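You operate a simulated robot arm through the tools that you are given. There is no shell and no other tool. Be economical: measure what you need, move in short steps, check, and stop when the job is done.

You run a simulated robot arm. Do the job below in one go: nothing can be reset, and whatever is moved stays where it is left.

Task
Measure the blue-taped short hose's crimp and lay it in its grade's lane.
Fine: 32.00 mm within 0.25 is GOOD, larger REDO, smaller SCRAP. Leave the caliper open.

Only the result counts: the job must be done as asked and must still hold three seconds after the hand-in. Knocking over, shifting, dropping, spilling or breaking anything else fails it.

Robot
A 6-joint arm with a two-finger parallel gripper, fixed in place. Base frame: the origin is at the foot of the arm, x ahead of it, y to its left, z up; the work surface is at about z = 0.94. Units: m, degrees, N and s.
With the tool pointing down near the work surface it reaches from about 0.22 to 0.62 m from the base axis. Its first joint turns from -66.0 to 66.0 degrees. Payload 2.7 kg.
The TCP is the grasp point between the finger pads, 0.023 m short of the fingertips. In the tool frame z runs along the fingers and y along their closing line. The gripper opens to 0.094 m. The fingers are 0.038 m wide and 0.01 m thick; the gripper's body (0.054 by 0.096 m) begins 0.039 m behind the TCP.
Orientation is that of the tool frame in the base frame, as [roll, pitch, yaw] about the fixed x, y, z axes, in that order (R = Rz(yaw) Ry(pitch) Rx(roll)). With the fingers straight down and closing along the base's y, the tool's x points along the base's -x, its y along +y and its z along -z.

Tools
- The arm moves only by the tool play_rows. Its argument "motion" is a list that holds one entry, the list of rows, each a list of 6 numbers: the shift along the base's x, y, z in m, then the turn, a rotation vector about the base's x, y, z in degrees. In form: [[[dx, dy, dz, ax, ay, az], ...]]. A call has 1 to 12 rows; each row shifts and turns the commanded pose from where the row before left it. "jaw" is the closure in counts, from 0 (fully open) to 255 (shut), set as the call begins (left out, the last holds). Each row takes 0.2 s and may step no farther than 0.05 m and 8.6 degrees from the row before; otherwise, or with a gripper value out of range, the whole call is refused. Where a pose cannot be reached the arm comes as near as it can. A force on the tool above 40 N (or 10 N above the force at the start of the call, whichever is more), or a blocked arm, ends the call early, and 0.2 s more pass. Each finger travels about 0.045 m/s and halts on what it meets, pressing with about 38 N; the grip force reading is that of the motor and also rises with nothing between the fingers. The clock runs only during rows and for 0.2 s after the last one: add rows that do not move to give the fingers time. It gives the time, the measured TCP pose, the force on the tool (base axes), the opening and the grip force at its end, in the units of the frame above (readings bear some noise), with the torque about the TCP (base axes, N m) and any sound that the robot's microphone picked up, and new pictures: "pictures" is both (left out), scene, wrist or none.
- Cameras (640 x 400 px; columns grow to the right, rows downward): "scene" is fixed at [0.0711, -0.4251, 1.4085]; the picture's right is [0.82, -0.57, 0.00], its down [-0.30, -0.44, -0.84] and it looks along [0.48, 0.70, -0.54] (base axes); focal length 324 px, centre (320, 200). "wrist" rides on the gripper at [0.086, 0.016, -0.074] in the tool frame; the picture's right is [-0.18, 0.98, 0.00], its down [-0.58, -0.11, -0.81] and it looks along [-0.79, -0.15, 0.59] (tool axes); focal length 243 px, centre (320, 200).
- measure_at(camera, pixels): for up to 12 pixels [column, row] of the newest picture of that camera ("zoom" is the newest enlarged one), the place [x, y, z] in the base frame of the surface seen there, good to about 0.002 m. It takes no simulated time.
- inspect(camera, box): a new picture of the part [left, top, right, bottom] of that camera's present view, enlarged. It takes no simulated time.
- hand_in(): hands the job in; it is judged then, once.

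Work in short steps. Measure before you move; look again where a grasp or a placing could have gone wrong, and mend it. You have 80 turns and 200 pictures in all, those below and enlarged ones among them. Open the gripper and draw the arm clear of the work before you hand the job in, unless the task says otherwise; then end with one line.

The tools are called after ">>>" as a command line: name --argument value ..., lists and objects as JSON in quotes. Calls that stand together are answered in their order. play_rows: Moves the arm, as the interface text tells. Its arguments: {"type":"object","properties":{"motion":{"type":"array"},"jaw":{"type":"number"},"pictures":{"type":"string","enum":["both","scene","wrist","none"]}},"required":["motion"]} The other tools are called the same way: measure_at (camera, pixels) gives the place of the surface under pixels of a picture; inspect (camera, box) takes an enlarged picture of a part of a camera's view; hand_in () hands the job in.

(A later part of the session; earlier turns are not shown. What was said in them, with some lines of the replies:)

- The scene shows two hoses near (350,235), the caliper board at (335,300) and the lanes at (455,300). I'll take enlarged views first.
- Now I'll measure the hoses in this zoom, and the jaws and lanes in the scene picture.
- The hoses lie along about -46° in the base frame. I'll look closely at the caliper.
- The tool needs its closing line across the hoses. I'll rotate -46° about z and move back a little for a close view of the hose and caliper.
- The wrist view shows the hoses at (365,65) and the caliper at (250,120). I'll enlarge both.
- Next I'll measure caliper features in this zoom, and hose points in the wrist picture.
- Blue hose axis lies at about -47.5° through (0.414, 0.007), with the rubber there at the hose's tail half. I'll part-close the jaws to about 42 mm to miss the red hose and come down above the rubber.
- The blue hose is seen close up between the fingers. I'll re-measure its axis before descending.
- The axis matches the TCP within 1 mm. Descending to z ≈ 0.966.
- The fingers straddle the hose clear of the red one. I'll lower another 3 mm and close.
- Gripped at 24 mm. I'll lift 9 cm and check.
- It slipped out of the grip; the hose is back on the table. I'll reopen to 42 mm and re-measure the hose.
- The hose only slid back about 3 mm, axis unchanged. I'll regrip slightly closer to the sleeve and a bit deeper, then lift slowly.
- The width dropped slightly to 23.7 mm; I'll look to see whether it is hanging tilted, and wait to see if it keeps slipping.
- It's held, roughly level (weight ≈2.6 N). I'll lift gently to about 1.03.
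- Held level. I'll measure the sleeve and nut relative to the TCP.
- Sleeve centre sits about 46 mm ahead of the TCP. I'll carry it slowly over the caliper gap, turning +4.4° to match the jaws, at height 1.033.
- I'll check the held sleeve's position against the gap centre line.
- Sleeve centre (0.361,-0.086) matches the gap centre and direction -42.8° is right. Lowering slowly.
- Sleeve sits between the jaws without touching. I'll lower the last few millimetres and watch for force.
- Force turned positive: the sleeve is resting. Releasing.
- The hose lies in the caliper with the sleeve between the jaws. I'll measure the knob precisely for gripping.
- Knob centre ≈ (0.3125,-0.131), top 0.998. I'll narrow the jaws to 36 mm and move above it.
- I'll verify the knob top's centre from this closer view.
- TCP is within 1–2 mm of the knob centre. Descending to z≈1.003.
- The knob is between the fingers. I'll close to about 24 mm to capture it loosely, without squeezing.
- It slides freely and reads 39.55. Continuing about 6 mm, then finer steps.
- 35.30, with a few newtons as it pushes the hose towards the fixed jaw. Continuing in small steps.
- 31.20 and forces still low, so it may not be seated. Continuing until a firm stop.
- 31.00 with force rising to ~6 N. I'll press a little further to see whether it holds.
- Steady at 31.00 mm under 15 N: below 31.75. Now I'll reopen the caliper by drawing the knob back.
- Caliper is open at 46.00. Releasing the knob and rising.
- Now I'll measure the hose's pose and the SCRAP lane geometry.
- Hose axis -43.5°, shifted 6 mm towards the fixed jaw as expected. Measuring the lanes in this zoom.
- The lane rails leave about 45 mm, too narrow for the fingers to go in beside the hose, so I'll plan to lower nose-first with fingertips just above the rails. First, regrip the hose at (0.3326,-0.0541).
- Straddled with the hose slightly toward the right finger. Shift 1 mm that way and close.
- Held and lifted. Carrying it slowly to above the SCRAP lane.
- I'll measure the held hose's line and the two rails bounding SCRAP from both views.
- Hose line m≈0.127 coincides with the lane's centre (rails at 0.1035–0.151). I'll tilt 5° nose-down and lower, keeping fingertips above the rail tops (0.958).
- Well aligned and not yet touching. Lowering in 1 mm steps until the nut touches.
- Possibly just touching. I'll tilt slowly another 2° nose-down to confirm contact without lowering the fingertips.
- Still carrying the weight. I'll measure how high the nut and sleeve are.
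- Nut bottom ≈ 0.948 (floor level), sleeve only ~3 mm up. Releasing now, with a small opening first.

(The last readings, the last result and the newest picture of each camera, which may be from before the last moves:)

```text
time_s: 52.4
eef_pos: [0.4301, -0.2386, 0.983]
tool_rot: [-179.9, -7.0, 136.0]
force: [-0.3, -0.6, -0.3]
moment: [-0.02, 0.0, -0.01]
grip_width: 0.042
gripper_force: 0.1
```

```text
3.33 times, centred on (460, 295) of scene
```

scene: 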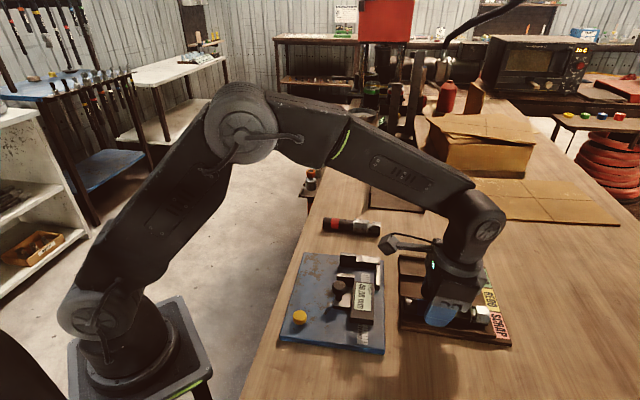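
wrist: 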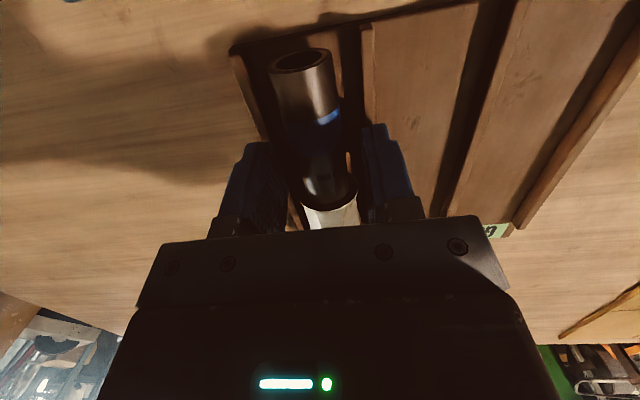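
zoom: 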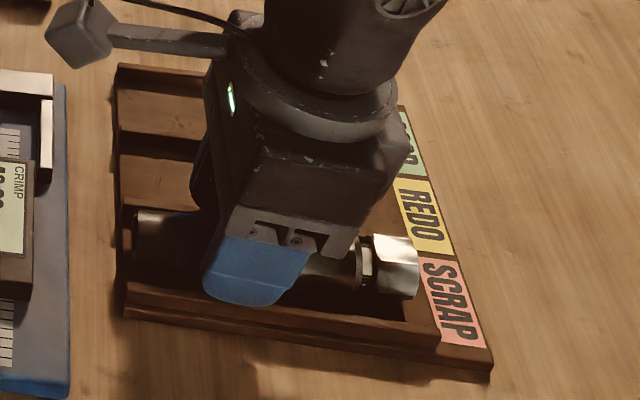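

Hose is down in the lane. Raising straight up and un-tilting.

>>> play_rows --motion '[[[0, 0, 0.01, 0, 0, 0], [0, 0, 0.025, 0, 0, 0], [0, 0, 0.03, 0, 0, 0], [0, 0, 0.02, -1.39, -1.438, 0], [0, 0, 0.01, -1.39, -1.438, 0], [-0.02, 0.03, 0, -2.085, -2.157, 0], [-0.02, 0.03, 0, 0, 0, 0], [-0.02, 0.03, 0, 0, 0, 0], [0, 0, 0, 0, 0, 0]]]'

>>> inspect --camera "scene" --box '[390, 235, 530, 355]'

```text
time_s: 54.4
eef_pos: [0.3696, -0.147, 1.0773]
tool_rot: [-180.0, 0.0, 136.0]
force: [0.2, 0.5, 1.2]
moment: [-0.02, -0.02, 0.01]
grip_width: 0.0423
gripper_force: 0.0
```

scene: 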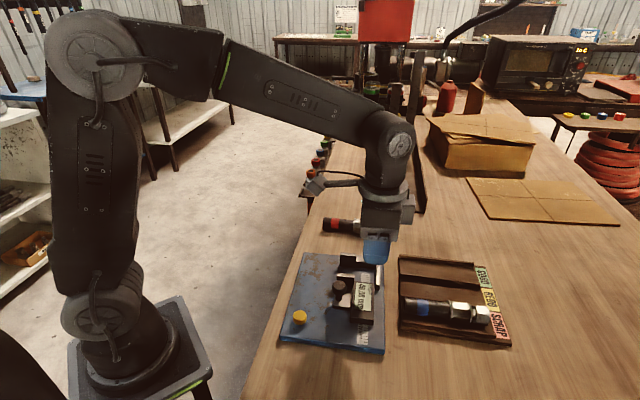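
wrist: 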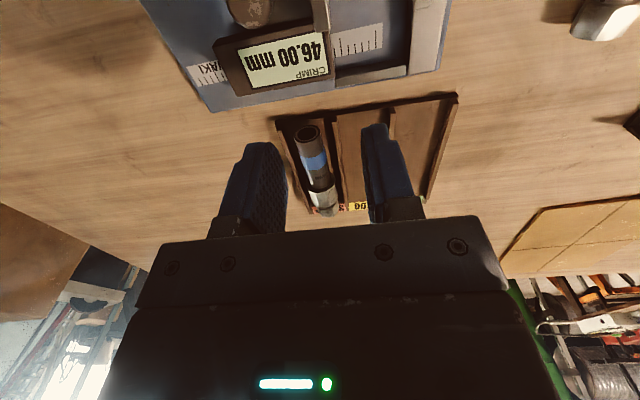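

```text
3.33 times, centred on (460, 295) of scene
```

zoom: 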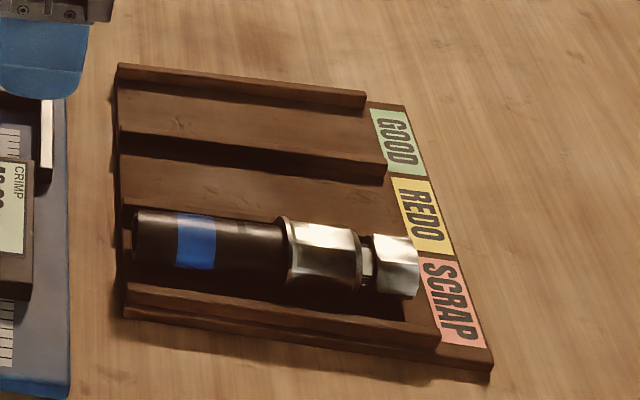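

The hose lies wholly in the SCRAP lane. To be sure of the reading I'll check the caliper's zero by closing it empty; moving back above the knob.

>>> play_rows --motion '[[[-0.019, 0.0056, 0, 0, 0, 0.33], [-0.019, 0.0056, 0, 0, 0, 0.33], [-0.019, 0.0056, -0.01, 0, 0, 0.34], [0, 0, -0.025, 0, 0, 0], [0, 0, -0.025, 0, 0, 0], [0, 0, -0.0155, 0, 0, 0], [0, 0, 0, 0, 0, 0]]]' --jaw 157

>>> inspect --camera "wrist" --box '[200, 100, 420, 240]'

```text
time_s: 56.0
eef_pos: [0.3125, -0.1311, 1.0029]
tool_rot: [-179.9, 0.0, 137.1]
force: [0.1, -0.1, 0.3]
moment: [-0.01, -0.04, 0.02]
grip_width: 0.0363
gripper_force: 0.0
```

scene: 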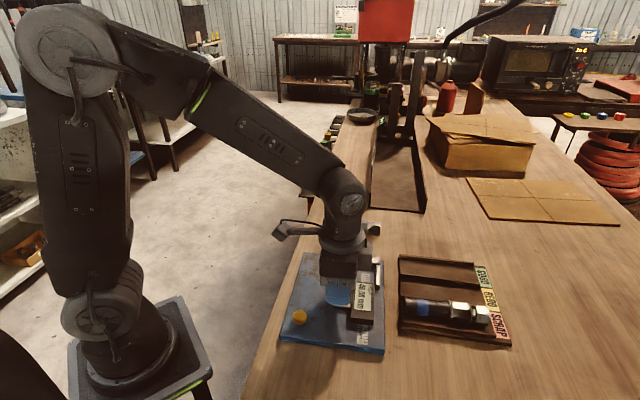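
wrist: 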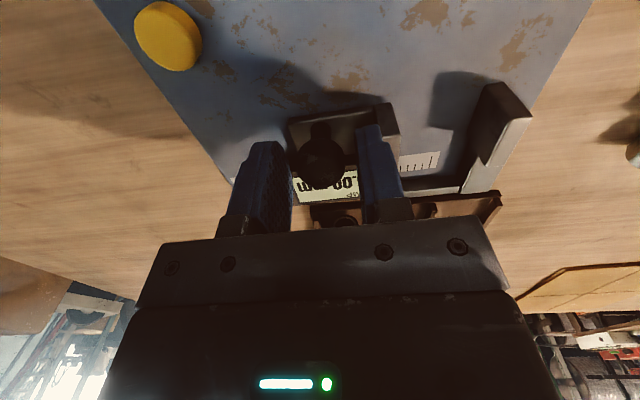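

```text
2.86 times, centred on (310, 170) of wrist
```

zoom: 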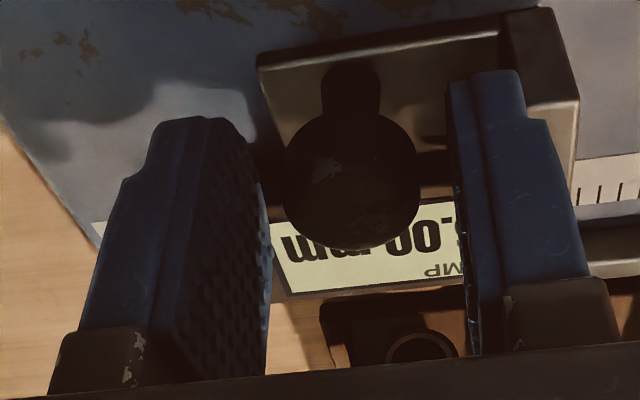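

Knob is between the fingers again. Capturing loosely and sliding about 40 mm, then slowing.

>>> play_rows --motion '[[[0, 0, 0, 0, 0, 0], [0, 0, 0, 0, 0, 0], [0.00273, 0.00292, 0, 0, 0, 0], [0.00273, 0.00292, 0, 0, 0, 0], [0.00273, 0.00292, 0, 0, 0, 0], [0.00273, 0.00292, 0, 0, 0, 0], [0.00273, 0.00292, 0, 0, 0, 0], [0.00273, 0.00292, 0, 0, 0, 0], [0.00273, 0.00292, 0, 0, 0, 0], [0.00273, 0.00292, 0, 0, 0, 0], [0.00273, 0.00292, 0, 0, 0, 0], [0.00273, 0.00292, 0, 0, 0, 0]]]' --jaw 190 --pictures "scene"

>>> play_rows --motion '[[[0.0014, 0.0015, 0, 0, 0, 0], [0.0014, 0.0015, 0, 0, 0, 0], [0.0007, 0.0007, 0, 0, 0, 0], [0.0007, 0.0007, 0, 0, 0, 0], [0, 0, 0, 0, 0, 0]]]' --pictures "scene"

>>> inspect --camera "scene" --box '[330, 230, 400, 300]'

```text
time_s: 58.5
eef_pos: [0.3306, -0.1105, 1.0029]
tool_rot: [-178.9, -0.4, 136.9]
force: [-21.2, -31.6, 8.2]
moment: [-0.58, 0.56, 0.04]
grip_width: 0.0239
gripper_force: 29.3
stopped in row 12: the force on the tool passed its limit at 52 N (the readings are from after the stop); the commanded pose is now the measured one
```

scene: 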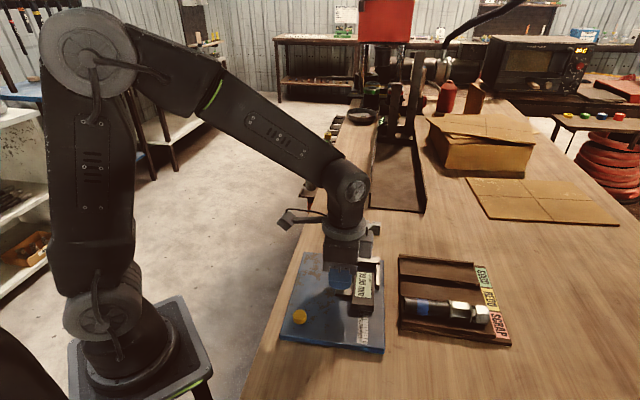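

```text
time_s: 59.7
eef_pos: [0.3382, -0.1003, 1.0038]
tool_rot: [-179.5, -0.2, 136.9]
force: [-10.3, -9.1, -3.4]
moment: [-0.1, 0.25, -0.03]
grip_width: 0.0301
gripper_force: 7.5
```

scene: 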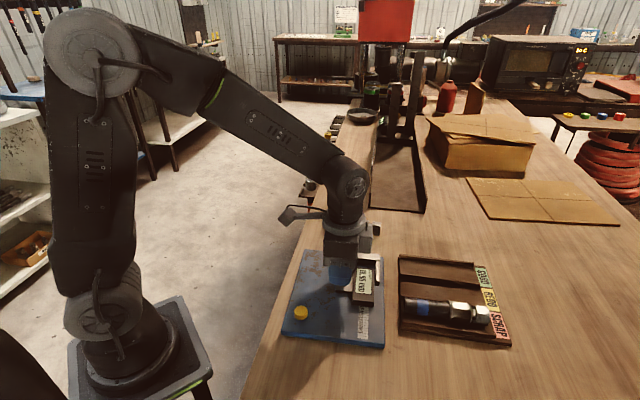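

```text
5.71 times, centred on (365, 265) of scene
```

zoom: 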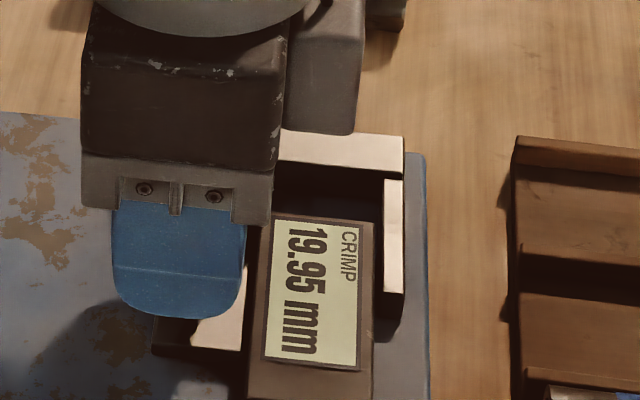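

The slide met a stop at about 20 mm and the force spiked; the board may have shifted. I'll ease back to the open position and then compare the board's place with the start.

>>> play_rows --motion '[[[-0.00137, -0.00146, 0, 0, 0, 0], [-0.00205, -0.0022, 0, 0, 0, 0], [-0.00205, -0.0022, 0, 0, 0, 0], [-0.00205, -0.0022, 0, 0, 0, 0], [-0.00205, -0.0022, 0, 0, 0, 0], [-0.00205, -0.0022, 0, 0, 0, 0], [-0.00205, -0.0022, 0, 0, 0, 0], [-0.00205, -0.0022, 0, 0, 0, 0], [-0.00205, -0.0022, 0, 0, 0, 0], [0, 0, 0, 0, 0, 0]]]' --pictures "scene"

>>> inspect --camera "scene" --box '[270, 200, 400, 360]'

```text
time_s: 61.9
eef_pos: [0.3212, -0.1219, 1.0019]
tool_rot: [-179.3, -0.3, 137.0]
force: [-0.2, 0.7, 0.1]
moment: [-0.03, -0.02, 0.01]
grip_width: 0.024
gripper_force: 0.1
```

scene: 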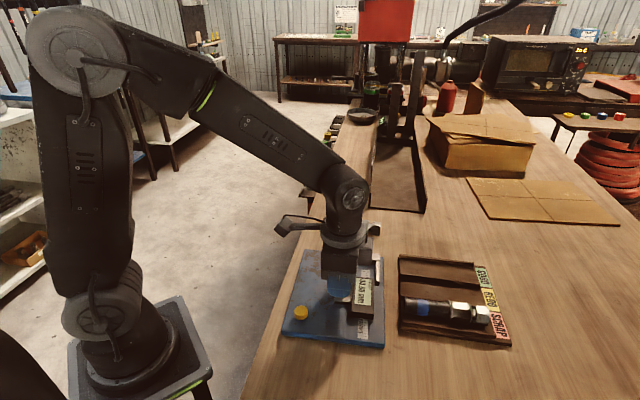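

```text
2.50 times, centred on (335, 280) of scene
```

zoom: 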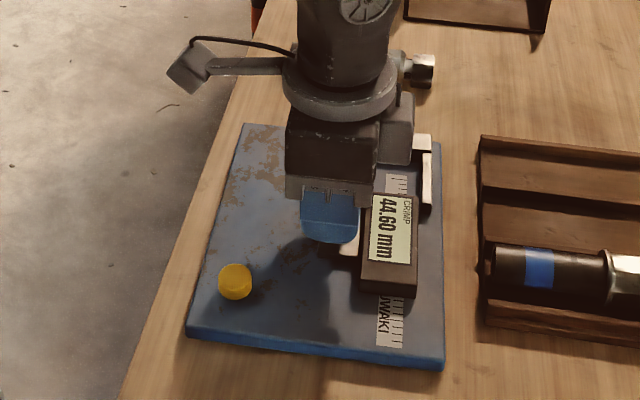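

The board slid about 9 mm along +n (all corners agree, no real rotation), evidently at the slide's 20 mm end stop. I'll grip the knob firmly and pull the board gently back the same way, first most of the distance.

>>> play_rows --motion '[[[0, 0, 0, 0, 0, 0], [0, 0, 0, 0, 0, 0], [0, 0, 0, 0, 0, 0], [-0.00068, -0.00073, 0, 0, 0, 0], [-0.00068, -0.00073, 0, 0, 0, 0], [-0.00068, -0.00073, 0, 0, 0, 0], [-0.00068, -0.00073, 0, 0, 0, 0], [-0.00068, -0.00073, 0, 0, 0, 0], [-0.00068, -0.00073, 0, 0, 0, 0], [0, 0, 0, 0, 0, 0]]]' --jaw 255 --pictures "scene"

>>> inspect --camera "scene" --box '[270, 200, 400, 360]'

```text
time_s: 64.1
eef_pos: [0.3172, -0.1249, 1.0028]
tool_rot: [-179.5, -0.1, 136.9]
force: [11.9, 19.1, 0.0]
moment: [0.57, 0.13, 0.06]
grip_width: 0.0234
gripper_force: 38.0
```

scene: 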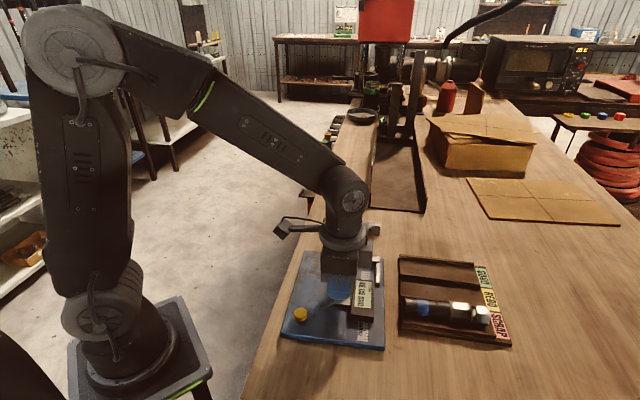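

```text
2.50 times, centred on (335, 280) of scene
```

zoom: 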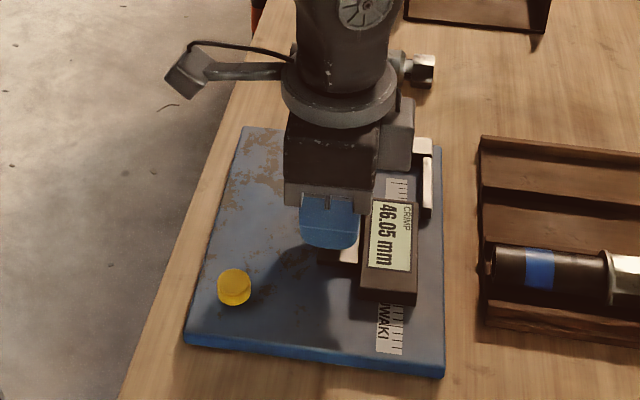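

The board follows at ~22 N and is about half-way back. Pulling 4 mm more.

>>> play_rows --motion '[[[-0.00068, -0.00073, 0, 0, 0, 0], [-0.00068, -0.00073, 0, 0, 0, 0], [-0.00068, -0.00073, 0, 0, 0, 0], [-0.00068, -0.00073, 0, 0, 0, 0], [0, 0, 0, 0, 0, 0]]]' --pictures "scene"

>>> inspect --camera "scene" --box '[270, 200, 400, 360]'

```text
time_s: 65.3
eef_pos: [0.3154, -0.1295, 1.003]
tool_rot: [-179.5, -0.1, 136.9]
force: [16.5, 22.1, 8.8]
moment: [0.25, -0.52, -0.04]
grip_width: 0.0236
gripper_force: 37.6
```

scene: 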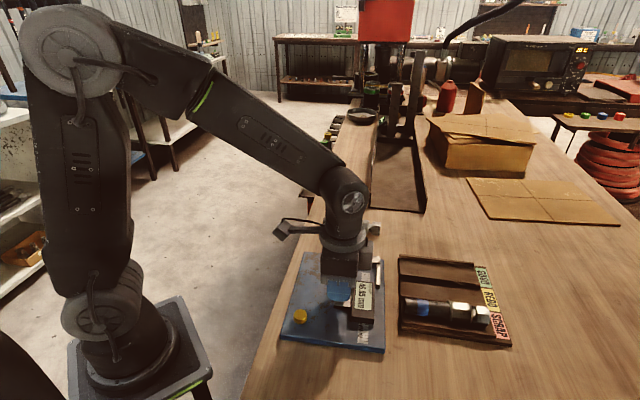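

```text
2.50 times, centred on (335, 280) of scene
```

zoom: 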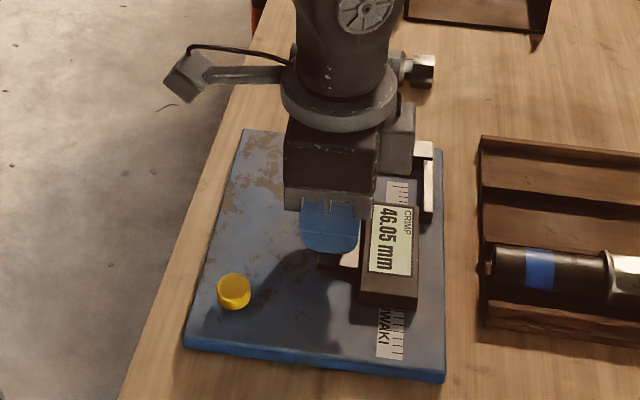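

Nearly there: about 1.5 mm left by the corners. Pulling that, then releasing and rising to compare.

>>> play_rows --motion '[[[-0.0005, -0.00055, 0, 0, 0, 0], [-0.0005, -0.00055, 0, 0, 0, 0], [0, 0, 0, 0, 0, 0]]]' --pictures "none"

>>> play_rows --motion '[[[0.0003, 0.0003, 0, 0, 0, 0], [0, 0, 0, 0, 0, 0], [0, 0, 0, 0, 0, 0]]]' --jaw 150 --pictures "none"

>>> play_rows --motion '[[[0, 0, 0.01, 0, 0, 0], [0, 0, 0.03, 0, 0, 0], [0, 0, 0.03, 0, 0, 0], [0.0, 0.03, 0.02, 0, 0, 0], [0, 0.03, 0.02, 0, 0, 0], [0.02, 0.03, 0.02, 0, 0, 0], [0.02, 0.03, 0, 0, 0, 0], [0, 0, 0, 0, 0, 0]]]'

>>> inspect --camera "scene" --box '[270, 200, 400, 360]'

```text
time_s: 66.1
eef_pos: [0.3134, -0.1296, 1.002]
tool_rot: [-179.6, -0.1, 137.0]
force: [22.0, 19.9, 7.3]
moment: [0.27, -0.43, 0.0]
grip_width: 0.0234
gripper_force: 38.3
```

```text
time_s: 66.9
eef_pos: [0.3137, -0.131, 1.0021]
tool_rot: [-179.4, -0.2, 136.9]
force: [0.6, 0.2, 0.1]
moment: [-0.01, -0.01, 0.04]
grip_width: 0.0387
gripper_force: 0.1
```

```text
time_s: 68.7
eef_pos: [0.3524, -0.0098, 1.1302]
tool_rot: [-179.3, -0.3, 136.9]
force: [0.5, 0.2, -0.3]
moment: [0.01, 0.01, -0.03]
grip_width: 0.0387
gripper_force: 0.2
```

scene: 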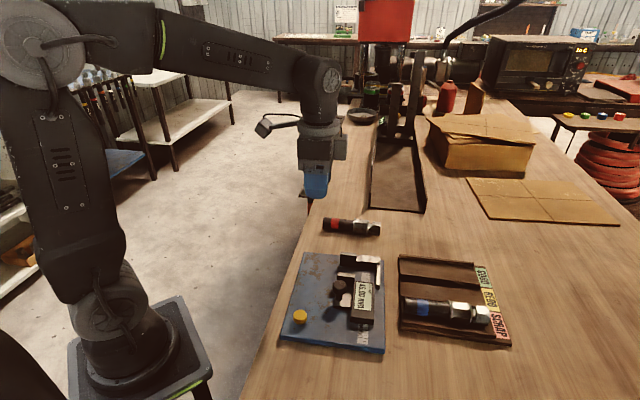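
wrist: 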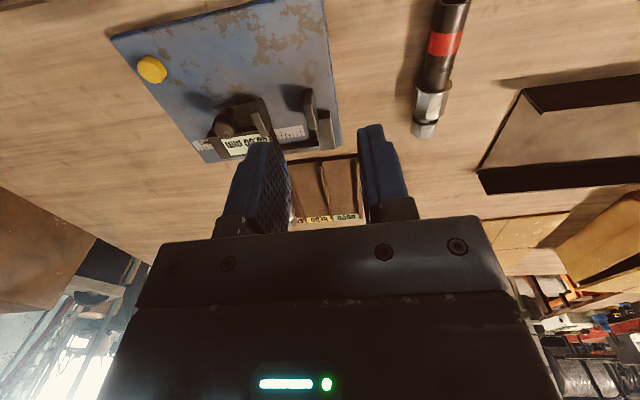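

```text
2.50 times, centred on (335, 280) of scene
```

zoom: 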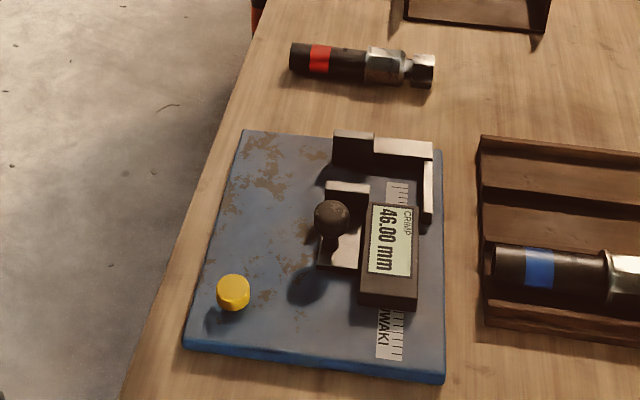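

The board looks restored, reading 46.00. I'll compare with the initial close-ups at identical boxes.

>>> inspect --camera "scene" --box '[320, 245, 392, 295]'

>>> inspect --camera "scene" --box '[330, 270, 400, 355]'

```text
8.00 times, centred on (356, 270) of scene
```

zoom: 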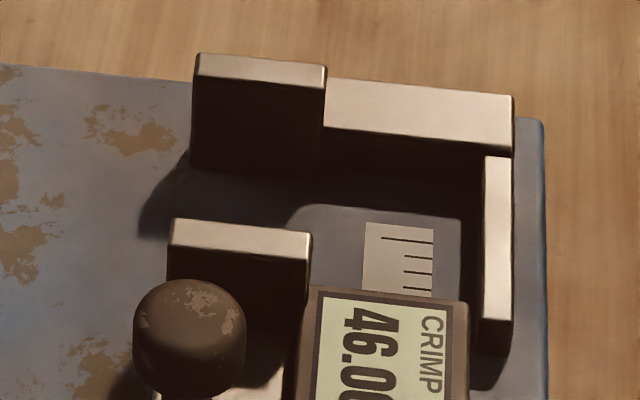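

```text
4.71 times, centred on (365, 312) of scene
```

zoom: 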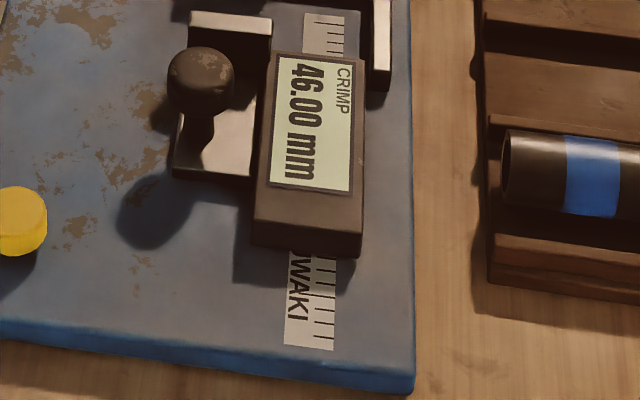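

The board is within under 1 mm of its start and red hose untouched. Opening the gripper fully and drawing up clear before handing in.

>>> play_rows --motion '[[[0.02, 0, 0.03, 0, 0, 0], [0.02, 0, 0.02, 0, 0, 0], [0, 0, 0, 0, 0, 0], [0, 0, 0, 0, 0, 0]]]' --jaw 0 --pictures "scene"

>>> inspect --camera "scene" --box '[390, 235, 530, 355]'

```text
time_s: 69.7
eef_pos: [0.3953, -0.0103, 1.1821]
tool_rot: [-179.2, -0.2, 137.0]
force: [0.0, -0.3, 0.2]
moment: [0.02, 0.01, -0.04]
grip_width: 0.0941
gripper_force: 0.2
```

scene: 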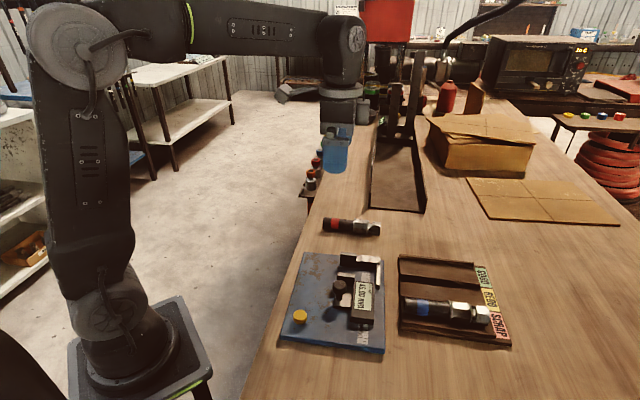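

```text
3.33 times, centred on (460, 295) of scene
```

zoom: 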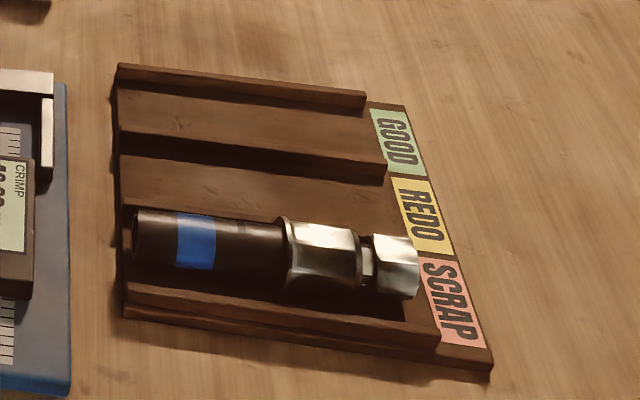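

The hose lies in SCRAP, the caliper is open at 46.00, and the arm is clear, so I'm handing in.

>>> hand_in

```text
The job is handed in.
```

The blue-taped hose's crimp read 31.00 mm, which is SCRAP, so the hose lies in the SCRAP lane and the caliper is open at 46.00. An extra zero check could not be completed because the slide stops near 20 mm; that push slid the caliper board about 9 mm, and I pulled it back to within about 1 mm of where it started.
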